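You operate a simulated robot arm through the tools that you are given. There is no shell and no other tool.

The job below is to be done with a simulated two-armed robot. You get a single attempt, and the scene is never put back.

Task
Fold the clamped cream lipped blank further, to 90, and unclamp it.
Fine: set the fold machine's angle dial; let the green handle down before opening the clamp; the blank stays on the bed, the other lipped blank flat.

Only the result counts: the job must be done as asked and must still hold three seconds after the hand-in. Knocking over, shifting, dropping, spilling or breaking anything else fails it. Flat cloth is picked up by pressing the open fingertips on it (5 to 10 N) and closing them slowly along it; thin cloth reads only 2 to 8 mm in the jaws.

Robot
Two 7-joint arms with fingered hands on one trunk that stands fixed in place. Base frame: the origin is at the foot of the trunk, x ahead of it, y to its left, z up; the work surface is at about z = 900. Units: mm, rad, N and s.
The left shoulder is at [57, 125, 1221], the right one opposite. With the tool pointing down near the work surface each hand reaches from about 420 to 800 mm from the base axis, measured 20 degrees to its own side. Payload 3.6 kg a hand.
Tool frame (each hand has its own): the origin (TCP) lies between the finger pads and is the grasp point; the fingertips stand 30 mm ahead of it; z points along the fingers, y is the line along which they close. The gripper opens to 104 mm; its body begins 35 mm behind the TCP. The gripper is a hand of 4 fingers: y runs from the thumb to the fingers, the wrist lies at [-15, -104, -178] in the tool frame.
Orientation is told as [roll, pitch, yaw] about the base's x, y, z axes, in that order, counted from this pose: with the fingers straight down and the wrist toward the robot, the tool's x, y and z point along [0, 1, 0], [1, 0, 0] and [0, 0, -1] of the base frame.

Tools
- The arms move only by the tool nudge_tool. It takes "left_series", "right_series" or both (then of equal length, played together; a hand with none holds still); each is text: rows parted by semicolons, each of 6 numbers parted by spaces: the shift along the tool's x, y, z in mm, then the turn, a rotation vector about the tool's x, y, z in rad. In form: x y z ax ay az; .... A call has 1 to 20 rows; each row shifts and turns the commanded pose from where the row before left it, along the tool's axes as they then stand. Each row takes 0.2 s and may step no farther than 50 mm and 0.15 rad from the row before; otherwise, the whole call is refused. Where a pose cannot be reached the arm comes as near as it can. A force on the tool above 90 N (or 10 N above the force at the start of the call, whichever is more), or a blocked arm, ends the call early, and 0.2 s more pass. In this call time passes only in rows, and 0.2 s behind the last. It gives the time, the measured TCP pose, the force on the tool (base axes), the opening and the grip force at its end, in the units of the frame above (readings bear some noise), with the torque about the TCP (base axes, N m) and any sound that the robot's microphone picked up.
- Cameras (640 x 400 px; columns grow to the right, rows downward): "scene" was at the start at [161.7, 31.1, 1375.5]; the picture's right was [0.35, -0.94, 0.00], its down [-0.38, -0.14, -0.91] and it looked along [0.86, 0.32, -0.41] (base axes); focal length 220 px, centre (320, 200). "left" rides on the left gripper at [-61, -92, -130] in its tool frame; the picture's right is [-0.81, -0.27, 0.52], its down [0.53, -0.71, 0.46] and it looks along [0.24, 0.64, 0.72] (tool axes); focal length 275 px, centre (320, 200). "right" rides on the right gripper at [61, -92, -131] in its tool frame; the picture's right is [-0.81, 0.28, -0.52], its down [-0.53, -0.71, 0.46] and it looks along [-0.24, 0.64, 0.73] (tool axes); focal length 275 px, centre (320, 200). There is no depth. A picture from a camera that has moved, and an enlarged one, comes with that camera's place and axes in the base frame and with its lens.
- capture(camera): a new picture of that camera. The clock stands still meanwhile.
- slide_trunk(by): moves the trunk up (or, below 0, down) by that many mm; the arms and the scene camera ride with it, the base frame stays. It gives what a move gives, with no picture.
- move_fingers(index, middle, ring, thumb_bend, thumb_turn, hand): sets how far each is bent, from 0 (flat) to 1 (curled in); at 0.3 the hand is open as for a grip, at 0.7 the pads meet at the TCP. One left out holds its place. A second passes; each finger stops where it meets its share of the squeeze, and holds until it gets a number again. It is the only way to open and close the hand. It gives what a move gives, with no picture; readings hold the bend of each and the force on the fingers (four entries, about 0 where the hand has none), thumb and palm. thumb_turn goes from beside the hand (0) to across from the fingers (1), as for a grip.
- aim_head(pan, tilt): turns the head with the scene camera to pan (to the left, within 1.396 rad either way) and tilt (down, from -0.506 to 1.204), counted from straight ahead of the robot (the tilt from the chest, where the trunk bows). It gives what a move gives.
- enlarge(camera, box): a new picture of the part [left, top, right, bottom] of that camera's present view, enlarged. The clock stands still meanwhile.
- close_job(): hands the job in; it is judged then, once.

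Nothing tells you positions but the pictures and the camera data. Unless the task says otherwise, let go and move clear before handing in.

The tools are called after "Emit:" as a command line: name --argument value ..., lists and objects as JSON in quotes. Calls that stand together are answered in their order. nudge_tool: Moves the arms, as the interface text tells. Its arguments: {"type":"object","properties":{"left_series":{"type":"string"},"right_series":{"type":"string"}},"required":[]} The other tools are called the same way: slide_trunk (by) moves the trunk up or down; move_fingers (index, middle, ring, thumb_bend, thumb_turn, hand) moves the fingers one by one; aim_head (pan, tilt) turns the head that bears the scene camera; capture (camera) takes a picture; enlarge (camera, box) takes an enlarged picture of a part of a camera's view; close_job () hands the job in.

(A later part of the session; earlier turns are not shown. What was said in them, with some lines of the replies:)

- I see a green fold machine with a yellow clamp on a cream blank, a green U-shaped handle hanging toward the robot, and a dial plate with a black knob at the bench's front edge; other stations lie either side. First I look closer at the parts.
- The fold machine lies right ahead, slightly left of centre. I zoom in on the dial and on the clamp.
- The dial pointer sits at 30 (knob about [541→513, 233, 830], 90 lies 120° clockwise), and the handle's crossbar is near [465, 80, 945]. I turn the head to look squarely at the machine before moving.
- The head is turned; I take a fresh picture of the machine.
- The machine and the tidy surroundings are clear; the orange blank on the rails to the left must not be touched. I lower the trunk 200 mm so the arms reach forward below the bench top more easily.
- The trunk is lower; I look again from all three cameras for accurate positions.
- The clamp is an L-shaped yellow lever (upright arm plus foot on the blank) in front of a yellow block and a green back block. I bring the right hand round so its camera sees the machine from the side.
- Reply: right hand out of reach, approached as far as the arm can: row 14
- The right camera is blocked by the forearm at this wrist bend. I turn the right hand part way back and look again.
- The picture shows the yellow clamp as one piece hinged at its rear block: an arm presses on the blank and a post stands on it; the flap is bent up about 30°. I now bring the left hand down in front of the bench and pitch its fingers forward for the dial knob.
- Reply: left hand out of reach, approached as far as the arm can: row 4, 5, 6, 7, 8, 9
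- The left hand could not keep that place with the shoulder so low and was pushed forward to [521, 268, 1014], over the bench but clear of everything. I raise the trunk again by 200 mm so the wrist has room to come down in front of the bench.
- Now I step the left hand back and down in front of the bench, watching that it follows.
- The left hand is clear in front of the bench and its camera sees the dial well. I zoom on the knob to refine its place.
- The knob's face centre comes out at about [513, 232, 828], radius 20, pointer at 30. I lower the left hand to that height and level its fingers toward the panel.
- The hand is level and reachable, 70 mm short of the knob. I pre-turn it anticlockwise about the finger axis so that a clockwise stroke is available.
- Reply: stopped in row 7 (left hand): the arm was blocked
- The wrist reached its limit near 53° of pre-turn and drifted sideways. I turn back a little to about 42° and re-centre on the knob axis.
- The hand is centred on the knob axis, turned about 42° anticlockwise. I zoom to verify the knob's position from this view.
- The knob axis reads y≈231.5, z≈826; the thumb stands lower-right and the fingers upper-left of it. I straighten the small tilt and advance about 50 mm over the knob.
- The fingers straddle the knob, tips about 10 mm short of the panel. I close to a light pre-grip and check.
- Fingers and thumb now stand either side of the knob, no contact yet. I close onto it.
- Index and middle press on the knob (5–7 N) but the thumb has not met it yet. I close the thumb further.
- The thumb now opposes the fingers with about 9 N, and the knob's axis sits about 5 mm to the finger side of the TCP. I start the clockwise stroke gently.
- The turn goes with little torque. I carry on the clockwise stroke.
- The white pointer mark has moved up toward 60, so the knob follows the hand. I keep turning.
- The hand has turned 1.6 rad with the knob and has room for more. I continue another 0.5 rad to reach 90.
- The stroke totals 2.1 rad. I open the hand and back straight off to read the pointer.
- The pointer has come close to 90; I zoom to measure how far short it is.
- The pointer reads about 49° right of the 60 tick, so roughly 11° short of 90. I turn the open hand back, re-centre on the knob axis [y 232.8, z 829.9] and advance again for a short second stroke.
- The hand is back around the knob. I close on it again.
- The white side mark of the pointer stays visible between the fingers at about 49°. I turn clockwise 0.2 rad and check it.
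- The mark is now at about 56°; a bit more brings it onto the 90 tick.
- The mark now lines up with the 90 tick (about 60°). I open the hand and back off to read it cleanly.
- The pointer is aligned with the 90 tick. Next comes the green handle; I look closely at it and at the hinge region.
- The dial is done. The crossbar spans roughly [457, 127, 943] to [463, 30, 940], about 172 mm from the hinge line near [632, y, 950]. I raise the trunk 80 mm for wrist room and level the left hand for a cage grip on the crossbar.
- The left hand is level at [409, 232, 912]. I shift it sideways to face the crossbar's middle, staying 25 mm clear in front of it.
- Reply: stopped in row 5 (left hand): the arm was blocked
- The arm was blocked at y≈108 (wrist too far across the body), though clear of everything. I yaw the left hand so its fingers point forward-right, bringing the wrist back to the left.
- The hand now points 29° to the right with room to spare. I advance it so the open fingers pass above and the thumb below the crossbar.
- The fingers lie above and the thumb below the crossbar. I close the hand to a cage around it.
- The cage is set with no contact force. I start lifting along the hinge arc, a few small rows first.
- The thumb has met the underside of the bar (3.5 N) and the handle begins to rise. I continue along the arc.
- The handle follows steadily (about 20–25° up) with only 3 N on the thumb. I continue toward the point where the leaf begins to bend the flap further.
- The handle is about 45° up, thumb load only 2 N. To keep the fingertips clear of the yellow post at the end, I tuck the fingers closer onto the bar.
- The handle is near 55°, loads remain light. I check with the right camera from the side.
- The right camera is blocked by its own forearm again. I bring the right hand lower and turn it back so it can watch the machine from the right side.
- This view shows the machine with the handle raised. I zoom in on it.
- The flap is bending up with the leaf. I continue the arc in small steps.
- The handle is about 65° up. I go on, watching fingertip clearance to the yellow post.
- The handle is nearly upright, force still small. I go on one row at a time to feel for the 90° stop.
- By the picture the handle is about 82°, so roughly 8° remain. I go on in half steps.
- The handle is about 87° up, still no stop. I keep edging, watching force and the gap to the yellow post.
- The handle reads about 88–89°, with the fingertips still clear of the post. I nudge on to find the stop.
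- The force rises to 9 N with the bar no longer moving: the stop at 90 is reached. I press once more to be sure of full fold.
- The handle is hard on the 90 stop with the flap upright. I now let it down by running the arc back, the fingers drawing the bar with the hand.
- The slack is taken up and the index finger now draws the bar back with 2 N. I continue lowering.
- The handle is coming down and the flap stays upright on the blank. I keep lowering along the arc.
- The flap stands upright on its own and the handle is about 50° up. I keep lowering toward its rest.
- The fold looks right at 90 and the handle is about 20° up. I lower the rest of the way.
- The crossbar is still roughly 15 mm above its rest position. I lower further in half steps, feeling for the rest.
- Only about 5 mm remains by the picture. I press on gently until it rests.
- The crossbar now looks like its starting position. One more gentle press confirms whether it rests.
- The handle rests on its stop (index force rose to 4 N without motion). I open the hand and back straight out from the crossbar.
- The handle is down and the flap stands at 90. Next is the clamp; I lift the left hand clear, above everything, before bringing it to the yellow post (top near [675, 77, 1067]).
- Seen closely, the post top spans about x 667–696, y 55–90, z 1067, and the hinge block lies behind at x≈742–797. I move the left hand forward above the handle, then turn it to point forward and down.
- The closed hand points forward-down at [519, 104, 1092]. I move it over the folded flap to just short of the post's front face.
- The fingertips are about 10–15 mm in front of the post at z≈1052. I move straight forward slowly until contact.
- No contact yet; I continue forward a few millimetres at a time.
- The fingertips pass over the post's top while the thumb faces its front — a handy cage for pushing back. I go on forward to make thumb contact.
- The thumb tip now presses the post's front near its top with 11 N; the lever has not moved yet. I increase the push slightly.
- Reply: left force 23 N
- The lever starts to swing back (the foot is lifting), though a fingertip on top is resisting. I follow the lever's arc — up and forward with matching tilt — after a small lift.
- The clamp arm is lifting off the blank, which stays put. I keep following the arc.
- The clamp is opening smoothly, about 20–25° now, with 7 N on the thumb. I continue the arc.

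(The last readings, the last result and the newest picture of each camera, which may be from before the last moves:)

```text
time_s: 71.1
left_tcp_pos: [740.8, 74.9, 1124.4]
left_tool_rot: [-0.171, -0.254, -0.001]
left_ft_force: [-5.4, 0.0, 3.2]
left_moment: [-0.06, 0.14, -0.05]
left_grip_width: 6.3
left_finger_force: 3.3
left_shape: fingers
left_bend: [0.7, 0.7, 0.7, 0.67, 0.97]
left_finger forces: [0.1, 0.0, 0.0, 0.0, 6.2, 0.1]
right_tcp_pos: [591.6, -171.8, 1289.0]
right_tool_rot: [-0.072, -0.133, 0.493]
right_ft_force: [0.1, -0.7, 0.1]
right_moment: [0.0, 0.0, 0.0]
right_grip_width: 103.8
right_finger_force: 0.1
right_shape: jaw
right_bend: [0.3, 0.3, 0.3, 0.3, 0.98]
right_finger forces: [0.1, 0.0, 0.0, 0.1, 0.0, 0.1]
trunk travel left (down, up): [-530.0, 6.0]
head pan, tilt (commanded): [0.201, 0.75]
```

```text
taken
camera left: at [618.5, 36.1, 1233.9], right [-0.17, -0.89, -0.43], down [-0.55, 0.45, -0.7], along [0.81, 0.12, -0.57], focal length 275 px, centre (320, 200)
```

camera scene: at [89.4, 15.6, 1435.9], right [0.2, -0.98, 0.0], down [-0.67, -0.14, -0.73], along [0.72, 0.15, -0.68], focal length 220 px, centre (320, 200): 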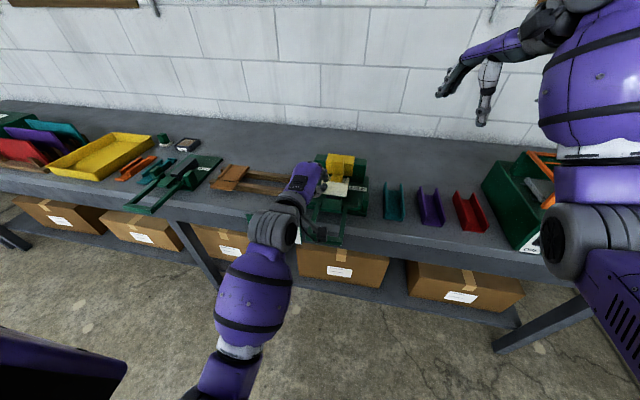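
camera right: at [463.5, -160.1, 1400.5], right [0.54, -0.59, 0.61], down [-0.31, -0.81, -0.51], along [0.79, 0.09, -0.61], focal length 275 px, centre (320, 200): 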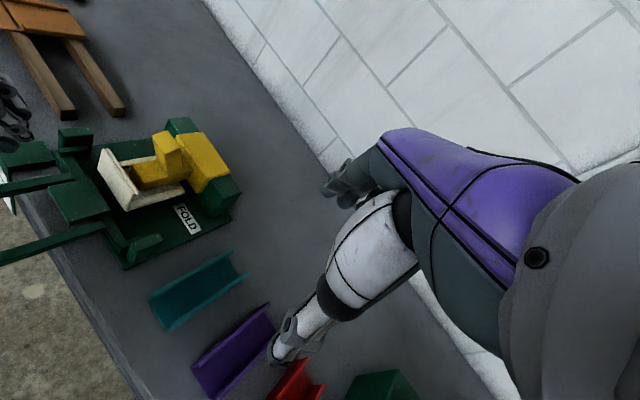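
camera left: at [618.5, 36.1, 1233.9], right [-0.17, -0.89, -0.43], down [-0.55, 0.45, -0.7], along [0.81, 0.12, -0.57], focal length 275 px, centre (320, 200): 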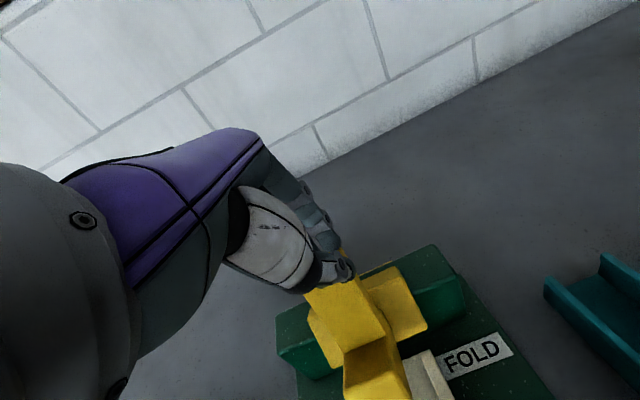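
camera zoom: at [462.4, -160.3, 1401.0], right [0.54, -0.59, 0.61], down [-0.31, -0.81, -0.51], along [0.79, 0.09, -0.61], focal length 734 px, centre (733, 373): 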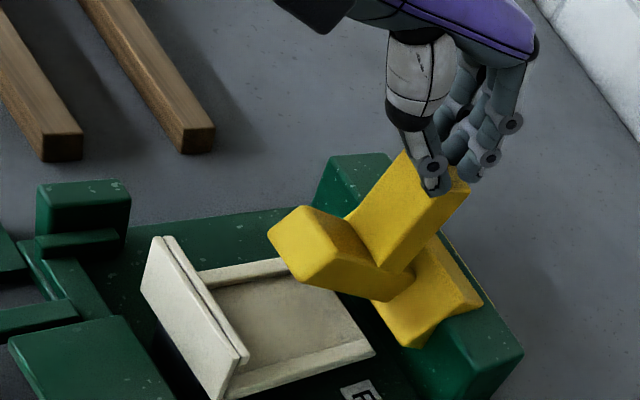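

The clamp is about 40° open and the blank lies undisturbed. I carry on to open it further.

Emit:
nudge_tool --left_series "0 6.9 0.3 0.0493 0 -0.0086; 0 6.9 0.3 0.0493 0 -0.0086; 0 6.9 0.3 0.0493 0 -0.0086; 0 6.9 0.3 0.0493 0 -0.0086; 0 6.9 0.3 0.0493 0 -0.0086; 0 6.9 0.3 0.0493 0 -0.0086"

Emit:
enlarge --camera "right" --box '[90, 60, 240, 210]'

Emit:
capture --camera "scene"

```text
time_s: 72.5
left_tcp_pos: [703.4, 83.0, 1126.5]
left_tool_rot: [-0.172, 0.048, -0.001]
left_ft_force: [0.6, 0.7, -0.2]
left_moment: [0.01, -0.03, 0.0]
left_grip_width: 1.3
left_finger_force: 0.1
left_shape: fingers
left_bend: [0.7, 0.7, 0.7, 0.7, 0.97]
left_finger forces: [0.0, 0.0, 0.0, 0.0, 0.0, 0.0]
left hand out of reach, approached as far as the arm can: row 1, 2, 3, 4, 5, 6
right_tcp_pos: [592.3, -171.0, 1288.2]
right_tool_rot: [-0.071, -0.135, 0.492]
right_ft_force: [-0.6, 0.2, 0.5]
right_moment: [0.0, -0.03, 0.02]
right_grip_width: 103.9
right_finger_force: 0.1
right_shape: jaw
right_bend: [0.3, 0.3, 0.3, 0.3, 0.98]
right_finger forces: [0.0, 0.0, 0.1, 0.0, 0.0, 0.0]
trunk travel left (down, up): [-530.0, 6.0]
head pan, tilt (commanded): [0.201, 0.75]
```

```text
2.67 times, centred on (165, 135) of right
camera zoom: at [463.6, -160.1, 1400.5], right [0.54, -0.59, 0.61], down [-0.31, -0.81, -0.51], along [0.79, 0.09, -0.61], focal length 734 px, centre (733, 373)
```

zoom: 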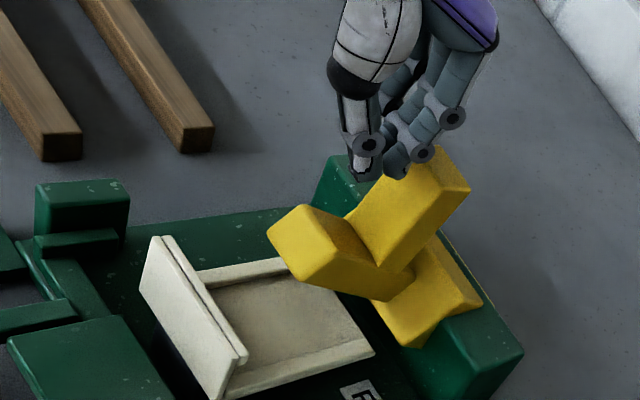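

```text
taken
camera scene: at [89.5, 15.6, 1435.9], right [0.2, -0.98, 0.0], down [-0.67, -0.14, -0.73], along [0.72, 0.15, -0.68], focal length 220 px, centre (320, 200)
```

scene: 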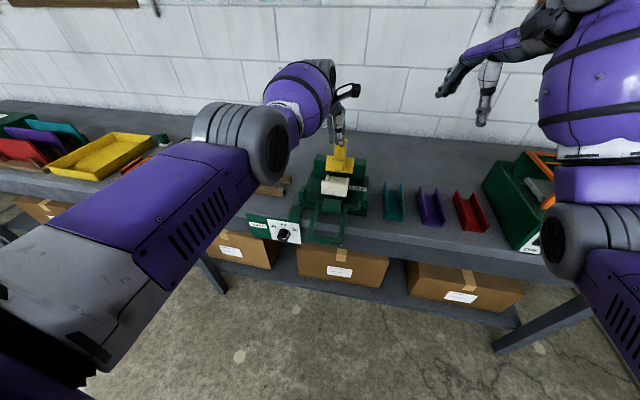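

The left arm hit its reach limit and slipped off, but the lever holds itself about 45° open. I draw the hand up and back, then lower the trunk to gain forward reach.

Emit:
nudge_tool --left_series "-4 -25 -25 0 0 0; -4 -25 -25 0 0 0; -4 -25 -25 0 0 0; -4 -25 -25 0 0 0"

Emit:
slide_trunk --by -160

Emit:
capture --camera "scene"

Emit:
capture --camera "left"

Emit:
capture --camera "right"

```text
time_s: 73.5
left_tcp_pos: [607.6, 84.7, 1235.3]
left_tool_rot: [-0.171, 0.048, -0.001]
left_ft_force: [-0.3, -0.9, 0.6]
left_moment: [0.03, 0.01, 0.0]
left_grip_width: 1.1
left_finger_force: 0.0
left_shape: fingers
left_bend: [0.7, 0.7, 0.7, 0.7, 0.97]
left_finger forces: [0.1, 0.0, 0.1, 0.0, 0.0, 0.0]
right_tcp_pos: [591.3, -171.1, 1289.3]
right_tool_rot: [-0.071, -0.135, 0.495]
right_ft_force: [0.4, 0.2, 0.7]
right_moment: [-0.03, -0.03, 0.01]
right_grip_width: 103.9
right_finger_force: 0.0
right_shape: jaw
right_bend: [0.3, 0.3, 0.3, 0.3, 0.98]
right_finger forces: [0.0, 0.0, 0.0, 0.1, 0.0, 0.0]
trunk travel left (down, up): [-530.0, 6.0]
head pan, tilt (commanded): [0.201, 0.75]
```

```text
time_s: 75.4
left_tcp_pos: [608.4, 83.3, 1072.2]
left_tool_rot: [-0.17, 0.046, 0.0]
left_ft_force: [0.4, 0.1, -0.3]
left_moment: [0.0, 0.01, 0.02]
left_grip_width: 1.3
left_finger_force: 0.0
left_shape: fingers
left_bend: [0.7, 0.7, 0.7, 0.7, 0.97]
left_finger forces: [0.0, 0.0, 0.1, 0.1, 0.1, 0.0]
right_tcp_pos: [593.2, -173.9, 1129.4]
right_tool_rot: [-0.072, -0.136, 0.494]
right_ft_force: [0.2, -0.7, 0.2]
right_moment: [0.01, 0.02, 0.0]
right_grip_width: 103.9
right_finger_force: 0.0
right_shape: jaw
right_bend: [0.3, 0.3, 0.3, 0.3, 0.98]
right_finger forces: [0.0, 0.2, 0.0, 0.0, 0.0, 0.0]
trunk travel left (down, up): [-370.0, 166.0]
head pan, tilt (commanded): [0.201, 0.75]
```

```text
taken
camera scene: at [183.2, 15.5, 1259.5], right [0.2, -0.98, 0.0], down [-0.67, -0.14, -0.73], along [0.72, 0.15, -0.68], focal length 220 px, centre (320, 200)
```

scene: 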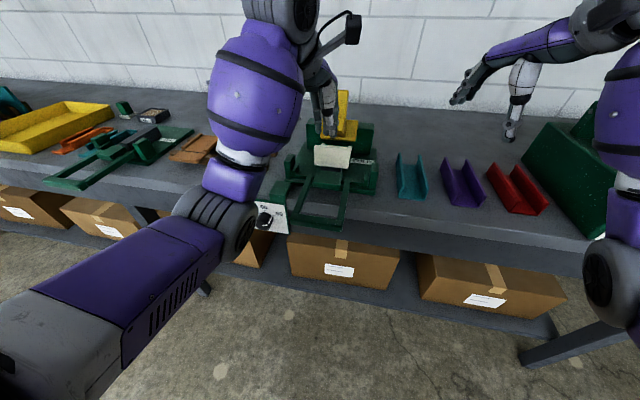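

```text
taken
camera left: at [524.2, 45.0, 1215.3], right [-0.29, -0.89, -0.36], down [-0.74, 0.45, -0.51], along [0.61, 0.12, -0.78], focal length 275 px, centre (320, 200)
```

left: 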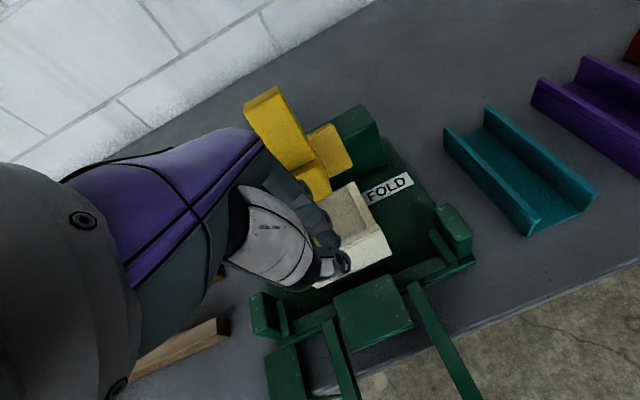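

```text
taken
camera right: at [465.1, -163.7, 1241.0], right [0.54, -0.59, 0.61], down [-0.31, -0.81, -0.51], along [0.79, 0.09, -0.61], focal length 275 px, centre (320, 200)
```

right: 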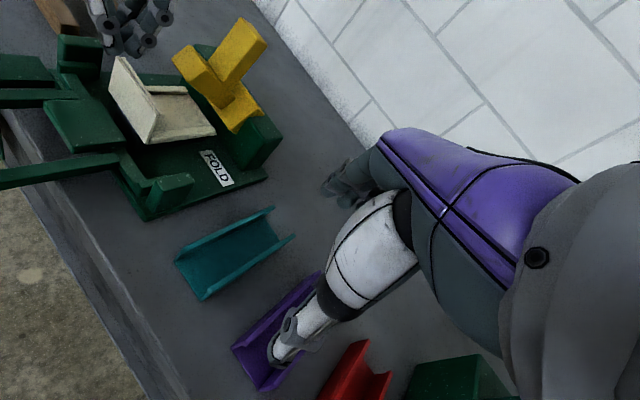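

The clamp lever stays open by itself; the folded blank is still on the bed. I zoom to see how far it is open and where its post is now.

Emit:
enlarge --camera "right" --box '[70, 0, 300, 200]'

Emit:
enlarge --camera "left" --box '[220, 60, 460, 300]'

Emit:
enlarge --camera "scene" --box '[270, 70, 400, 200]'

```text
2.00 times, centred on (185, 100) of right
camera zoom: at [465.1, -163.7, 1241.0], right [0.54, -0.59, 0.61], down [-0.31, -0.81, -0.51], along [0.79, 0.09, -0.61], focal length 551 px, centre (590, 400)
```

zoom: 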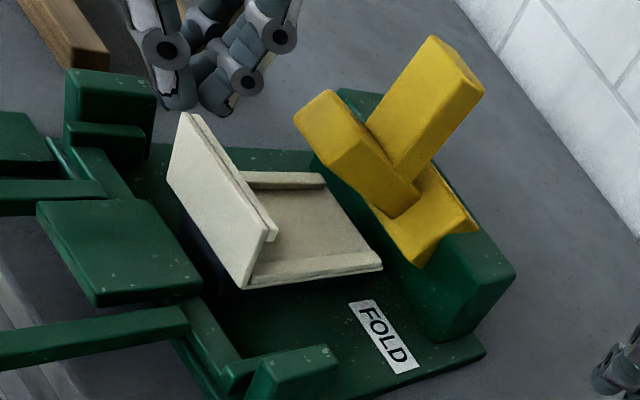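

```text
1.67 times, centred on (340, 180) of left
camera zoom: at [524.2, 45.0, 1215.3], right [-0.29, -0.89, -0.36], down [-0.74, 0.45, -0.51], along [0.61, 0.12, -0.78], focal length 459 px, centre (287, 233)
```

zoom: 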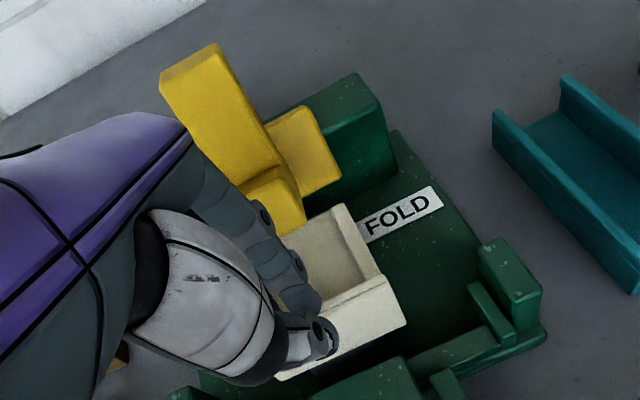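

```text
3.08 times, centred on (335, 135) of scene
camera zoom: at [183.2, 15.5, 1259.5], right [0.2, -0.98, 0.0], down [-0.67, -0.14, -0.73], along [0.72, 0.15, -0.68], focal length 678 px, centre (274, 400)
```

zoom: 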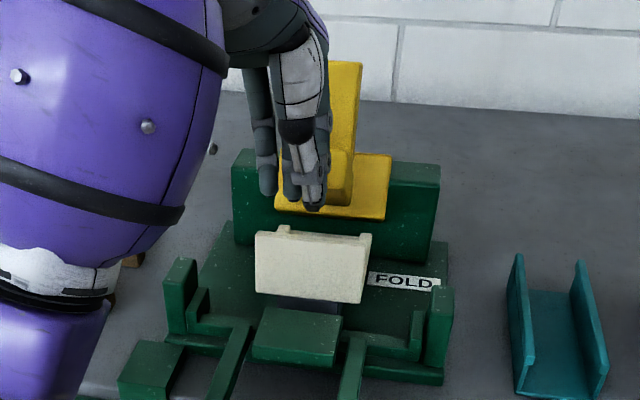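

The lever is about 35° open and friction holds it there. I lift the left hand, tilt it forward again, and will push the post further back with better reach.

Emit:
nudge_tool --left_series "-5.7 -6.5 -33.3 0 0 0; -5.7 -6.5 -33.3 0 0 0; 0 0 0 -0.1397 0 0.024; 0 0 0 -0.1397 0 0.024; 0 0 0 -0.1397 0 0.024; 0 0 0 -0.1397 0 0.024; 0 0 0 -0.1397 0 0.024; 0 0 0 -0.1397 0 0.024"

Emit:
enlarge --camera "right" --box '[70, 0, 300, 200]'

Emit:
capture --camera "left"

```text
time_s: 77.2
left_tcp_pos: [599.4, 84.4, 1141.1]
left_tool_rot: [-0.169, -0.806, 0.0]
left_ft_force: [-0.5, -0.2, 0.2]
left_moment: [-0.04, 0.01, -0.01]
left_grip_width: 1.3
left_finger_force: 0.0
left_shape: fingers
left_bend: [0.7, 0.7, 0.7, 0.7, 0.97]
left_finger forces: [0.1, 0.0, 0.1, 0.1, 0.0, 0.0]
right_tcp_pos: [593.2, -173.6, 1128.5]
right_tool_rot: [-0.073, -0.134, 0.494]
right_ft_force: [-0.2, 0.2, 0.3]
right_moment: [0.03, 0.02, 0.0]
right_grip_width: 103.8
right_finger_force: 0.0
right_shape: jaw
right_bend: [0.3, 0.3, 0.3, 0.3, 0.98]
right_finger forces: [0.0, 0.0, 0.0, 0.0, 0.1, 0.0]
trunk travel left (down, up): [-370.0, 166.0]
head pan, tilt (commanded): [0.201, 0.75]
```

```text
2.00 times, centred on (185, 100) of right
camera zoom: at [465.4, -163.7, 1240.7], right [0.54, -0.59, 0.61], down [-0.31, -0.81, -0.51], along [0.79, 0.09, -0.61], focal length 551 px, centre (590, 400)
```

zoom: 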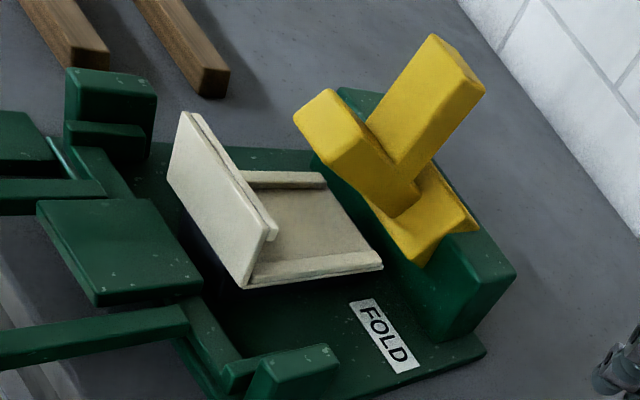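

```text
taken
camera left: at [437.0, 45.4, 1170.4], right [0.08, -0.89, -0.46], down [-0.1, 0.45, -0.89], along [0.99, 0.12, -0.06], focal length 275 px, centre (320, 200)
```

left: 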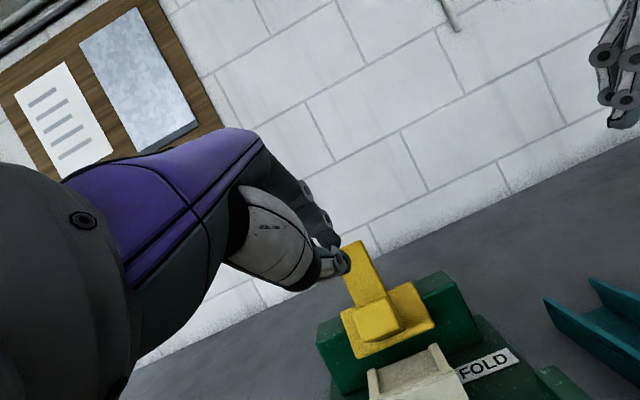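

The view shows the lever clearly; nothing is disturbed. I bring the thumb tip up to the post's face again.

Emit:
nudge_tool --left_series "1.1 18.8 24.1 0 0 0; 1.1 18.8 24.1 0 0 0; 1.1 18.8 24.1 0 0 0"

Emit:
enlarge --camera "right" --box '[70, 0, 300, 200]'

```text
time_s: 78.0
left_tcp_pos: [692.5, 75.3, 1130.3]
left_tool_rot: [-0.168, -0.803, 0.0]
left_ft_force: [0.0, -0.5, -0.3]
left_moment: [0.02, -0.03, -0.02]
left_grip_width: 1.2
left_finger_force: 0.1
left_shape: fingers
left_bend: [0.7, 0.7, 0.7, 0.7, 0.97]
left_finger forces: [0.0, 0.0, 0.1, 0.0, 0.0, 0.0]
right_tcp_pos: [594.0, -173.3, 1128.4]
right_tool_rot: [-0.071, -0.134, 0.494]
right_ft_force: [0.6, -0.2, 0.1]
right_moment: [-0.01, 0.03, 0.03]
right_grip_width: 103.9
right_finger_force: 0.1
right_shape: jaw
right_bend: [0.3, 0.3, 0.3, 0.3, 0.98]
right_finger forces: [0.1, 0.1, 0.0, 0.1, 0.1, 0.0]
trunk travel left (down, up): [-370.0, 166.0]
head pan, tilt (commanded): [0.201, 0.75]
```

```text
2.00 times, centred on (185, 100) of right
camera zoom: at [465.9, -164.0, 1240.4], right [0.54, -0.59, 0.6], down [-0.31, -0.81, -0.51], along [0.78, 0.09, -0.61], focal length 551 px, centre (590, 400)
```

zoom: 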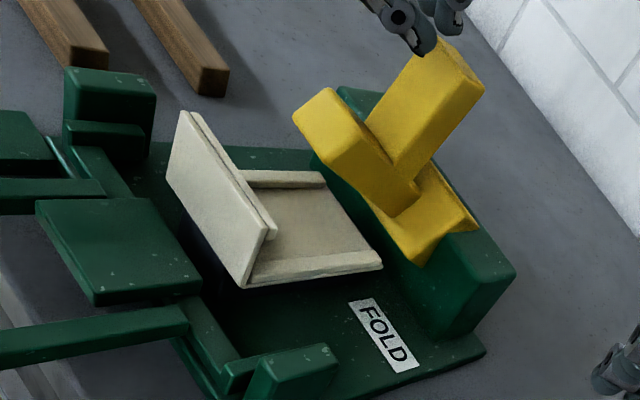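

The thumb tip is beside the post's top. I lower it a bit onto the face line and then push on.

Emit:
nudge_tool --left_series "1.3 1.7 14 0 0 0; 1.3 1.7 14 0 0 0"

Emit:
nudge_tool --left_series "0.6 3.5 3.5 0 0 0; 0.6 3.5 3.5 0 0 0"

Emit:
enlarge --camera "right" --box '[70, 0, 300, 200]'

```text
time_s: 78.6
left_tcp_pos: [713.0, 72.1, 1114.4]
left_tool_rot: [-0.17, -0.805, 0.0]
left_ft_force: [-0.1, 0.4, -0.8]
left_moment: [0.01, -0.01, -0.01]
left_grip_width: 1.3
left_finger_force: 0.1
left_shape: fingers
left_bend: [0.7, 0.7, 0.7, 0.7, 0.97]
left_finger forces: [0.1, 0.1, 0.0, 0.0, 0.1, 0.0]
right_tcp_pos: [593.3, -173.5, 1128.4]
right_tool_rot: [-0.07, -0.135, 0.494]
right_ft_force: [0.1, 0.3, 0.2]
right_moment: [0.01, 0.02, -0.02]
right_grip_width: 104.0
right_finger_force: 0.0
right_shape: jaw
right_bend: [0.3, 0.3, 0.3, 0.3, 0.98]
right_finger forces: [0.0, 0.0, 0.0, 0.1, 0.1, 0.0]
trunk travel left (down, up): [-370.0, 166.0]
head pan, tilt (commanded): [0.201, 0.75]
```

```text
time_s: 79.2
left_tcp_pos: [722.6, 73.3, 1114.9]
left_tool_rot: [-0.17, -0.804, 0.0]
left_ft_force: [-2.5, -0.6, 1.4]
left_moment: [0.0, 0.08, -0.01]
left_grip_width: 2.0
left_finger_force: 1.3
left_shape: fingers
left_bend: [0.7, 0.7, 0.7, 0.69, 0.97]
left_finger forces: [0.0, 0.0, 0.0, 0.0, 3.2, 0.1]
right_tcp_pos: [591.9, -174.0, 1129.0]
right_tool_rot: [-0.072, -0.134, 0.495]
right_ft_force: [-0.2, 0.3, -0.5]
right_moment: [0.0, 0.02, 0.0]
right_grip_width: 104.1
right_finger_force: 0.0
right_shape: jaw
right_bend: [0.3, 0.3, 0.3, 0.3, 0.98]
right_finger forces: [0.0, 0.1, 0.0, 0.0, 0.0, 0.0]
trunk travel left (down, up): [-370.0, 166.0]
head pan, tilt (commanded): [0.201, 0.75]
```

```text
2.00 times, centred on (185, 100) of right
camera zoom: at [464.7, -163.8, 1241.0], right [0.54, -0.59, 0.61], down [-0.31, -0.81, -0.51], along [0.79, 0.09, -0.61], focal length 551 px, centre (590, 400)
```

zoom: 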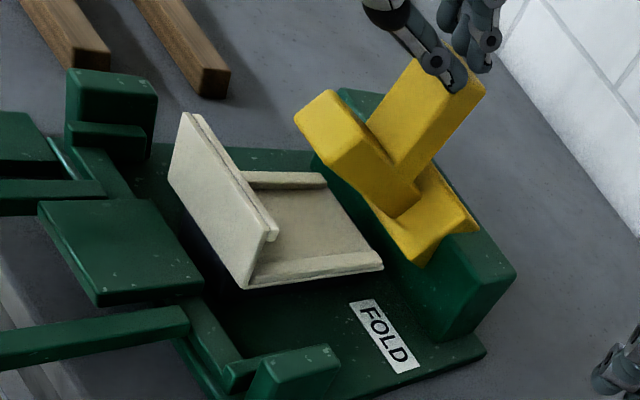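

Contact is made near the post's top (3 N). I push it further back along its arc.

Emit:
nudge_tool --left_series "0.8 8 4.7 0 0 0; 1 6.2 5.7 0 0 0; 1 6.1 5.8 0 0 0"

Emit:
enlarge --camera "right" --box '[70, 0, 300, 200]'

```text
time_s: 80.0
left_tcp_pos: [747.9, 73.8, 1118.5]
left_tool_rot: [-0.171, -0.805, 0.0]
left_ft_force: [-3.4, 1.0, 3.3]
left_moment: [-0.01, 0.06, -0.02]
left_grip_width: 0.0
left_finger_force: 2.4
left_shape: fingers
left_bend: [0.7, 0.7, 0.7, 0.71, 0.97]
left_finger forces: [0.1, 0.0, 0.1, 0.1, 5.0, 0.0]
right_tcp_pos: [593.8, -174.3, 1129.0]
right_tool_rot: [-0.072, -0.134, 0.493]
right_ft_force: [0.3, -0.1, -0.2]
right_moment: [0.01, 0.02, 0.0]
right_grip_width: 104.0
right_finger_force: 0.0
right_shape: jaw
right_bend: [0.3, 0.3, 0.3, 0.3, 0.98]
right_finger forces: [0.1, 0.1, 0.0, 0.0, 0.0, 0.1]
trunk travel left (down, up): [-370.0, 166.0]
head pan, tilt (commanded): [0.201, 0.75]
```

```text
2.00 times, centred on (185, 100) of right
camera zoom: at [464.5, -163.8, 1241.0], right [0.54, -0.59, 0.61], down [-0.31, -0.81, -0.51], along [0.79, 0.09, -0.61], focal length 551 px, centre (590, 400)
```

zoom: 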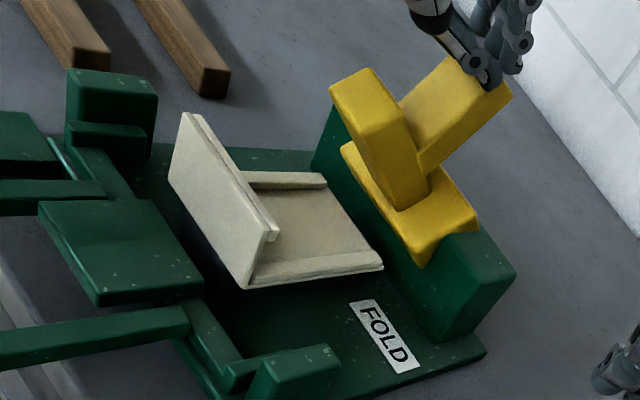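

The lever swings further, now near 55–60°. I continue.

Emit:
nudge_tool --left_series "1 5.3 5.9 0 0 0; 1.2 5.6 6.9 0 0 0; 1.1 4.7 6.5 0 0 0"

Emit:
enlarge --camera "right" --box '[70, 0, 300, 200]'

```text
time_s: 80.8
left_tcp_pos: [773.0, 74.0, 1116.7]
left_tool_rot: [-0.172, -0.805, 0.0]
left_ft_force: [-2.3, -0.7, 5.4]
left_moment: [-0.05, -0.05, -0.04]
left_grip_width: 0.2
left_finger_force: 3.2
left_shape: fingers
left_bend: [0.69, 0.69, 0.7, 0.72, 0.98]
left_finger forces: [0.0, 0.7, 0.0, 0.0, 5.7, 0.0]
right_tcp_pos: [593.7, -173.9, 1129.5]
right_tool_rot: [-0.072, -0.135, 0.494]
right_ft_force: [0.0, 0.2, -0.2]
right_moment: [0.01, 0.03, 0.0]
right_grip_width: 103.8
right_finger_force: 0.0
right_shape: jaw
right_bend: [0.3, 0.3, 0.3, 0.3, 0.98]
right_finger forces: [0.0, 0.0, 0.1, 0.0, 0.1, 0.1]
trunk travel left (down, up): [-370.0, 166.0]
head pan, tilt (commanded): [0.201, 0.75]
```

```text
2.00 times, centred on (185, 100) of right
camera zoom: at [464.5, -163.7, 1241.1], right [0.54, -0.59, 0.61], down [-0.31, -0.81, -0.51], along [0.79, 0.09, -0.61], focal length 551 px, centre (590, 400)
```

zoom: 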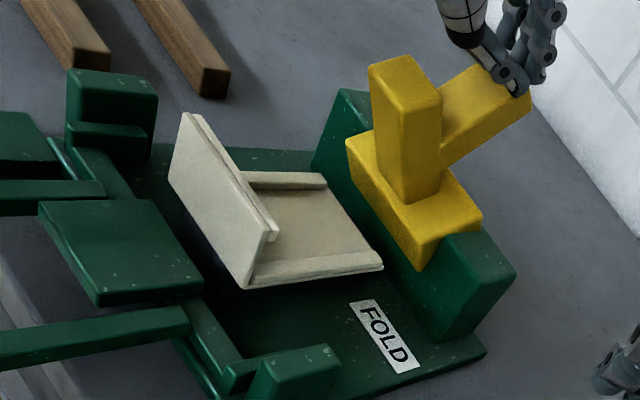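

The clamp arm is now almost upright (about 75°). I push a little further toward its stop, watching the force.

Emit:
nudge_tool --left_series "1.3 3.4 7.7 0 0 0; 1.5 1.3 8.4 0 0 0"

Emit:
enlarge --camera "right" --box '[70, 0, 300, 200]'

```text
time_s: 81.4
left_tcp_pos: [787.8, 72.0, 1111.4]
left_tool_rot: [-0.171, -0.808, 0.001]
left_ft_force: [-1.3, 0.8, 10.9]
left_moment: [0.04, -0.18, 0.02]
left_grip_width: 0.0
left_finger_force: 6.0
left_shape: fingers
left_bend: [0.69, 0.68, 0.69, 0.72, 0.98]
left_finger forces: [0.1, 2.7, 2.0, 0.0, 7.1, 0.1]
right_tcp_pos: [593.0, -173.9, 1129.3]
right_tool_rot: [-0.071, -0.136, 0.494]
right_ft_force: [0.7, -0.6, -0.1]
right_moment: [0.01, -0.02, -0.03]
right_grip_width: 104.0
right_finger_force: 0.0
right_shape: jaw
right_bend: [0.3, 0.3, 0.3, 0.3, 0.98]
right_finger forces: [0.0, 0.0, 0.0, 0.0, 0.1, 0.0]
trunk travel left (down, up): [-370.0, 166.0]
head pan, tilt (commanded): [0.201, 0.75]
```

```text
2.00 times, centred on (185, 100) of right
camera zoom: at [464.0, -163.6, 1241.3], right [0.54, -0.59, 0.61], down [-0.31, -0.81, -0.51], along [0.79, 0.09, -0.61], focal length 551 px, centre (590, 400)
```

zoom: 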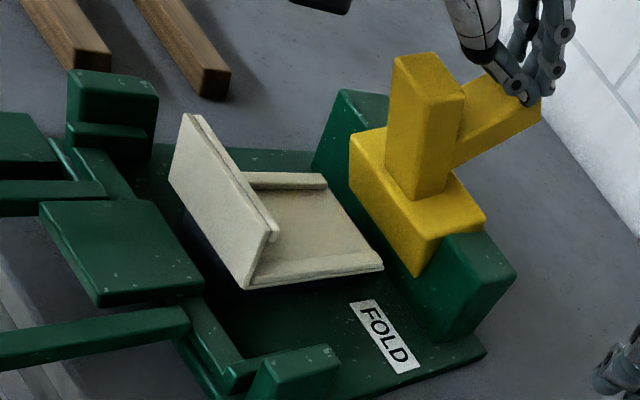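

The arm stands nearly vertical, clear of the blank. One more small push down on the post to settle it fully open.

Emit:
nudge_tool --left_series "1.2 -1.6 6.9 0 0 0"

Emit:
enlarge --camera "right" --box '[70, 0, 300, 200]'

```text
time_s: 81.8
left_tcp_pos: [789.3, 71.9, 1109.2]
left_tool_rot: [-0.175, -0.819, 0.0]
left_ft_force: [-21.3, 4.4, 22.7]
left_moment: [0.09, 0.11, 0.02]
left_grip_width: 0.0
left_finger_force: 16.8
left_shape: fingers
left_bend: [0.69, 0.68, 0.69, 0.72, 0.98]
left_finger forces: [0.0, 2.9, 3.6, 0.1, 27.2, 0.0]
right_tcp_pos: [589.0, -175.2, 1131.2]
right_tool_rot: [-0.076, -0.139, 0.494]
right_ft_force: [0.0, 0.6, 0.5]
right_moment: [0.01, 0.02, 0.01]
right_grip_width: 103.9
right_finger_force: 0.0
right_shape: jaw
right_bend: [0.3, 0.3, 0.3, 0.3, 0.98]
right_finger forces: [0.0, 0.1, 0.0, 0.0, 0.0, 0.0]
trunk travel left (down, up): [-370.0, 166.0]
head pan, tilt (commanded): [0.201, 0.75]
```

```text
2.00 times, centred on (185, 100) of right
camera zoom: at [460.1, -163.4, 1243.1], right [0.54, -0.59, 0.61], down [-0.3, -0.81, -0.51], along [0.79, 0.09, -0.61], focal length 551 px, centre (590, 400)
```

zoom: 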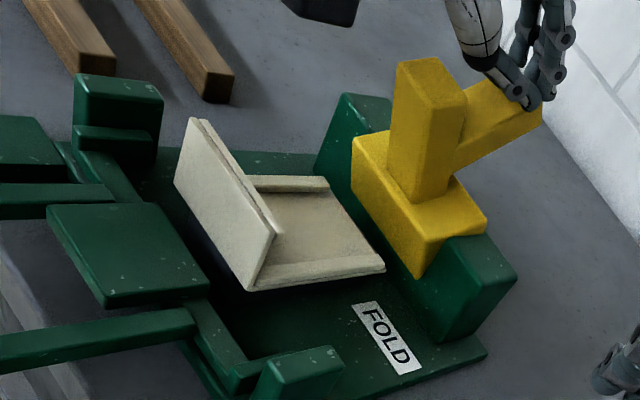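

The force jumps: the clamp is against its open stop. I withdraw the hand straight up, then back toward the robot.

Emit:
nudge_tool --left_series "-1.75 10.8 -10.2 0 0 0; -1.75 10.8 -10.2 0 0 0; -1.75 10.8 -10.2 0 0 0; -1.75 10.8 -10.2 0 0 0; -1.75 10.8 -10.2 0 0 0; -1.75 10.8 -10.2 0 0 0; -6 -20.5 -35.2 0 0 0; -6 -20.5 -35.2 0 0 0; -6 -20.5 -35.2 0 0 0; -6 -20.5 -35.2 0 0 0"

Emit:
capture --camera "scene"

Emit:
enlarge --camera "right" --box '[20, 0, 300, 230]'

```text
time_s: 84.0
left_tcp_pos: [629.8, 73.4, 1231.6]
left_tool_rot: [-0.17, -0.803, -0.001]
left_ft_force: [-0.2, 0.2, -0.6]
left_moment: [-0.01, 0.02, 0.04]
left_grip_width: 1.0
left_finger_force: 0.0
left_shape: fingers
left_bend: [0.7, 0.7, 0.7, 0.7, 0.97]
left_finger forces: [0.0, 0.0, 0.0, 0.1, 0.0, 0.0]
right_tcp_pos: [592.4, -174.0, 1129.4]
right_tool_rot: [-0.071, -0.134, 0.494]
right_ft_force: [-0.1, 0.3, -0.3]
right_moment: [-0.04, -0.01, 0.02]
right_grip_width: 103.7
right_finger_force: 0.0
right_shape: jaw
right_bend: [0.3, 0.3, 0.3, 0.3, 0.98]
right_finger forces: [0.1, 0.1, 0.0, 0.1, 0.0, 0.1]
trunk travel left (down, up): [-370.0, 166.0]
head pan, tilt (commanded): [0.201, 0.75]
```

```text
taken
camera scene: at [183.0, 15.6, 1259.6], right [0.2, -0.98, 0.0], down [-0.67, -0.14, -0.73], along [0.72, 0.15, -0.68], focal length 220 px, centre (320, 200)
```

scene: 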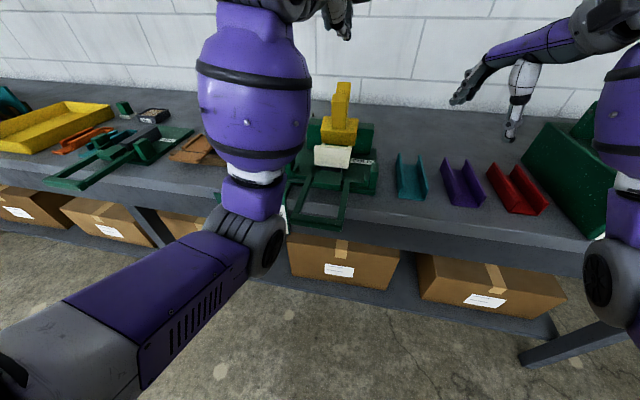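

```text
1.74 times, centred on (160, 115) of right
camera zoom: at [465.0, -163.8, 1240.8], right [0.54, -0.59, 0.61], down [-0.31, -0.81, -0.51], along [0.79, 0.09, -0.61], focal length 479 px, centre (598, 348)
```

zoom: 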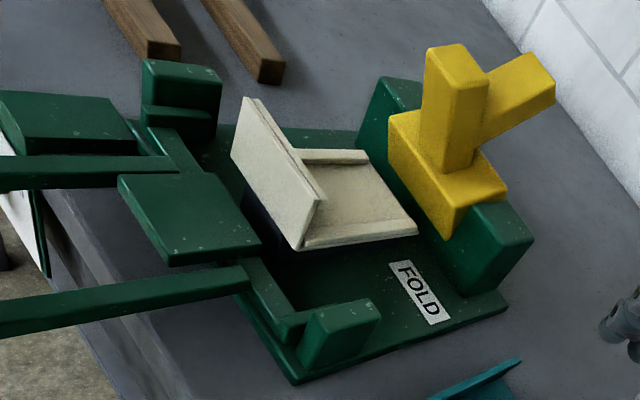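

The clamp stands fully open, the flap is upright and the blank rests on the bed. I move the left arm well clear to verify everything.

Emit:
nudge_tool --left_series "29.2 -16.4 -31.1 0 0 0; 29.2 -16.4 -31.1 0 0 0; 29.2 -16.4 -31.1 0 0 0; 29.2 -16.4 -31.1 0 0 0; 29.2 -16.4 -31.1 0 0 0"

Emit:
capture --camera "scene"

Emit:
capture --camera "left"

```text
time_s: 85.2
left_tcp_pos: [483.9, 246.3, 1261.1]
left_tool_rot: [-0.169, -0.805, -0.001]
left_ft_force: [-0.7, 0.8, 0.5]
left_moment: [-0.01, 0.02, -0.03]
left_grip_width: 1.1
left_finger_force: 0.2
left_shape: fingers
left_bend: [0.7, 0.7, 0.7, 0.7, 0.97]
left_finger forces: [0.1, 0.1, 0.0, 0.1, 0.0, 0.0]
right_tcp_pos: [593.0, -173.7, 1128.3]
right_tool_rot: [-0.071, -0.135, 0.494]
right_ft_force: [0.3, 0.9, 0.2]
right_moment: [0.04, 0.01, -0.01]
right_grip_width: 104.0
right_finger_force: 0.2
right_shape: jaw
right_bend: [0.3, 0.3, 0.3, 0.3, 0.98]
right_finger forces: [0.0, 0.0, 0.0, 0.0, 0.1, 0.0]
trunk travel left (down, up): [-370.0, 166.0]
head pan, tilt (commanded): [0.201, 0.75]
```

```text
taken
camera scene: at [182.9, 16.3, 1259.6], right [0.2, -0.98, 0.0], down [-0.67, -0.14, -0.73], along [0.72, 0.15, -0.68], focal length 220 px, centre (320, 200)
```

scene: 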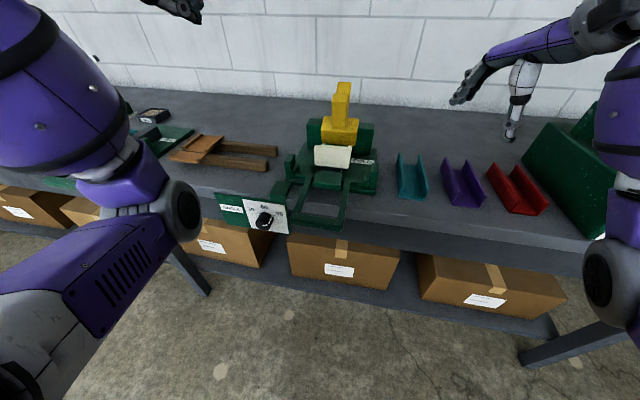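

```text
taken
camera left: at [321.2, 206.2, 1291.4], right [0.08, -0.89, -0.46], down [-0.11, 0.45, -0.89], along [0.99, 0.12, -0.06], focal length 275 px, centre (320, 200)
```

left: 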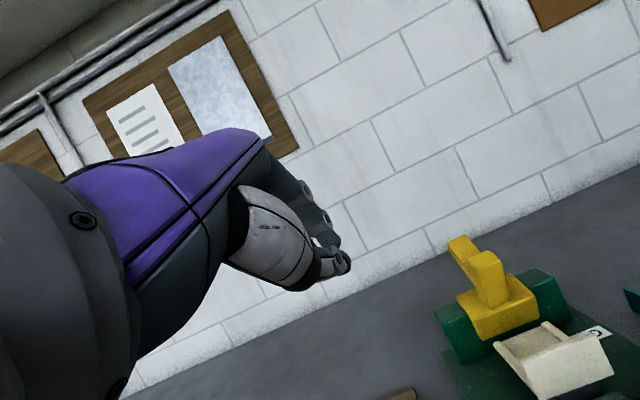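

Both hands are clear. I zoom on the dial, the fold, and the neighbours for a final check.

Emit:
enlarge --camera "scene" --box '[210, 170, 310, 250]'

Emit:
enlarge --camera "scene" --box '[265, 70, 395, 240]'

Emit:
enlarge --camera "right" --box '[100, 40, 240, 170]'

Emit:
enlarge --camera "scene" --box '[100, 90, 300, 210]'

```text
5.00 times, centred on (260, 210) of scene
camera zoom: at [182.9, 16.3, 1259.6], right [0.2, -0.98, 0.0], down [-0.67, -0.14, -0.73], along [0.72, 0.15, -0.68], focal length 1102 px, centre (620, 150)
```

zoom: 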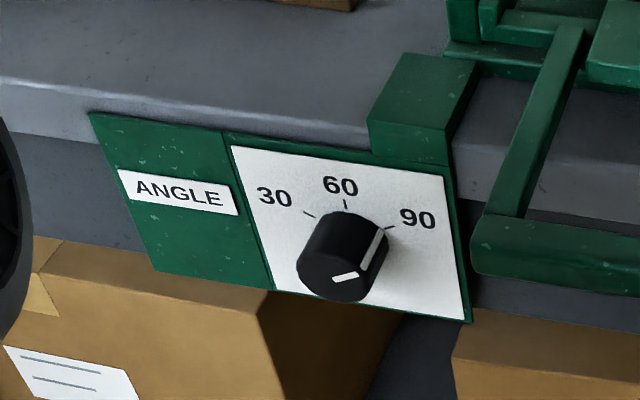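

```text
2.35 times, centred on (330, 155) of scene
camera zoom: at [182.9, 16.3, 1259.6], right [0.2, -0.98, 0.0], down [-0.67, -0.14, -0.73], along [0.72, 0.15, -0.68], focal length 519 px, centre (296, 306)
```

zoom: 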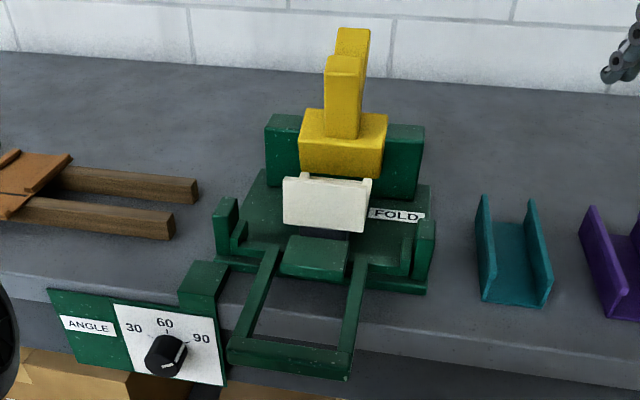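

```text
3.08 times, centred on (170, 105) of right
camera zoom: at [465.0, -163.1, 1241.0], right [0.54, -0.59, 0.61], down [-0.31, -0.81, -0.51], along [0.79, 0.09, -0.61], focal length 847 px, centre (782, 492)
```

zoom: 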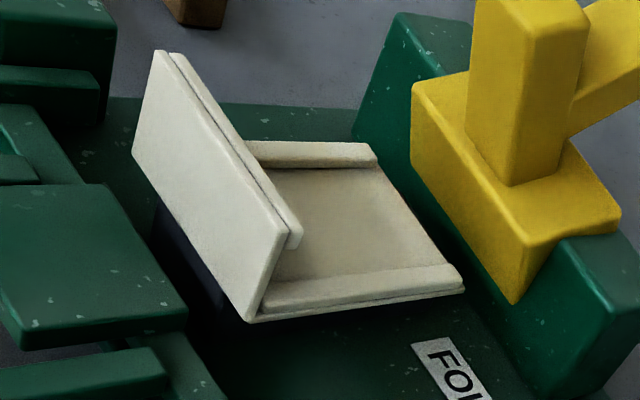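

```text
3.20 times, centred on (200, 150) of scene
camera zoom: at [182.9, 16.3, 1259.6], right [0.2, -0.98, 0.0], down [-0.67, -0.14, -0.73], along [0.72, 0.15, -0.68], focal length 705 px, centre (704, 360)
```

zoom: 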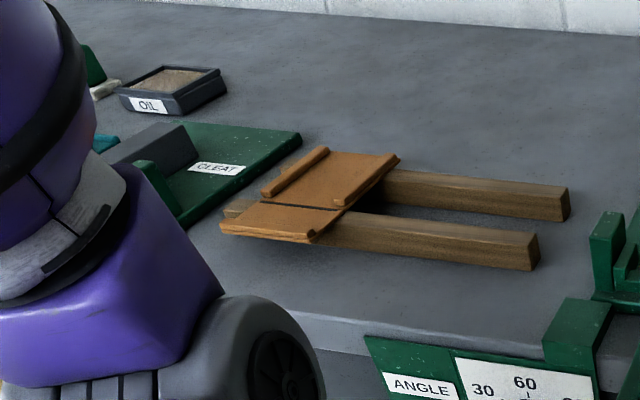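

Everything checks out. The dial is at 90, the handle is down, the clamp is open, and the cream blank sits on the bed with its flap upright. The brown lipped blank is still flat on its rails and both hands are clear, so I hand the job in.

Emit:
close_job

```text
The job is handed in.
```

The job is handed in: the cream blank's flap is folded to about 90, and the blank is unclamped and still on the bed. No score came back, so this rests on my last pictures.

- **Dial:** I turned it from 30 to 90. The first turn stopped about 11° short, so I gripped it again and brought the pointer onto the 90 tick.
- **Fold:** I raised the green handle until it met its stop. Afterwards the flap measured upright to within a few degrees.
- **Handle:** It was lowered back to its rest before I touched the clamp.
- **Clamp:** The yellow lever is pushed back against its open stop and stayed there on its own.
- **Surroundings:** The other lipped blank is still flat on its rails, I saw nothing else moved, and both hands are clear.
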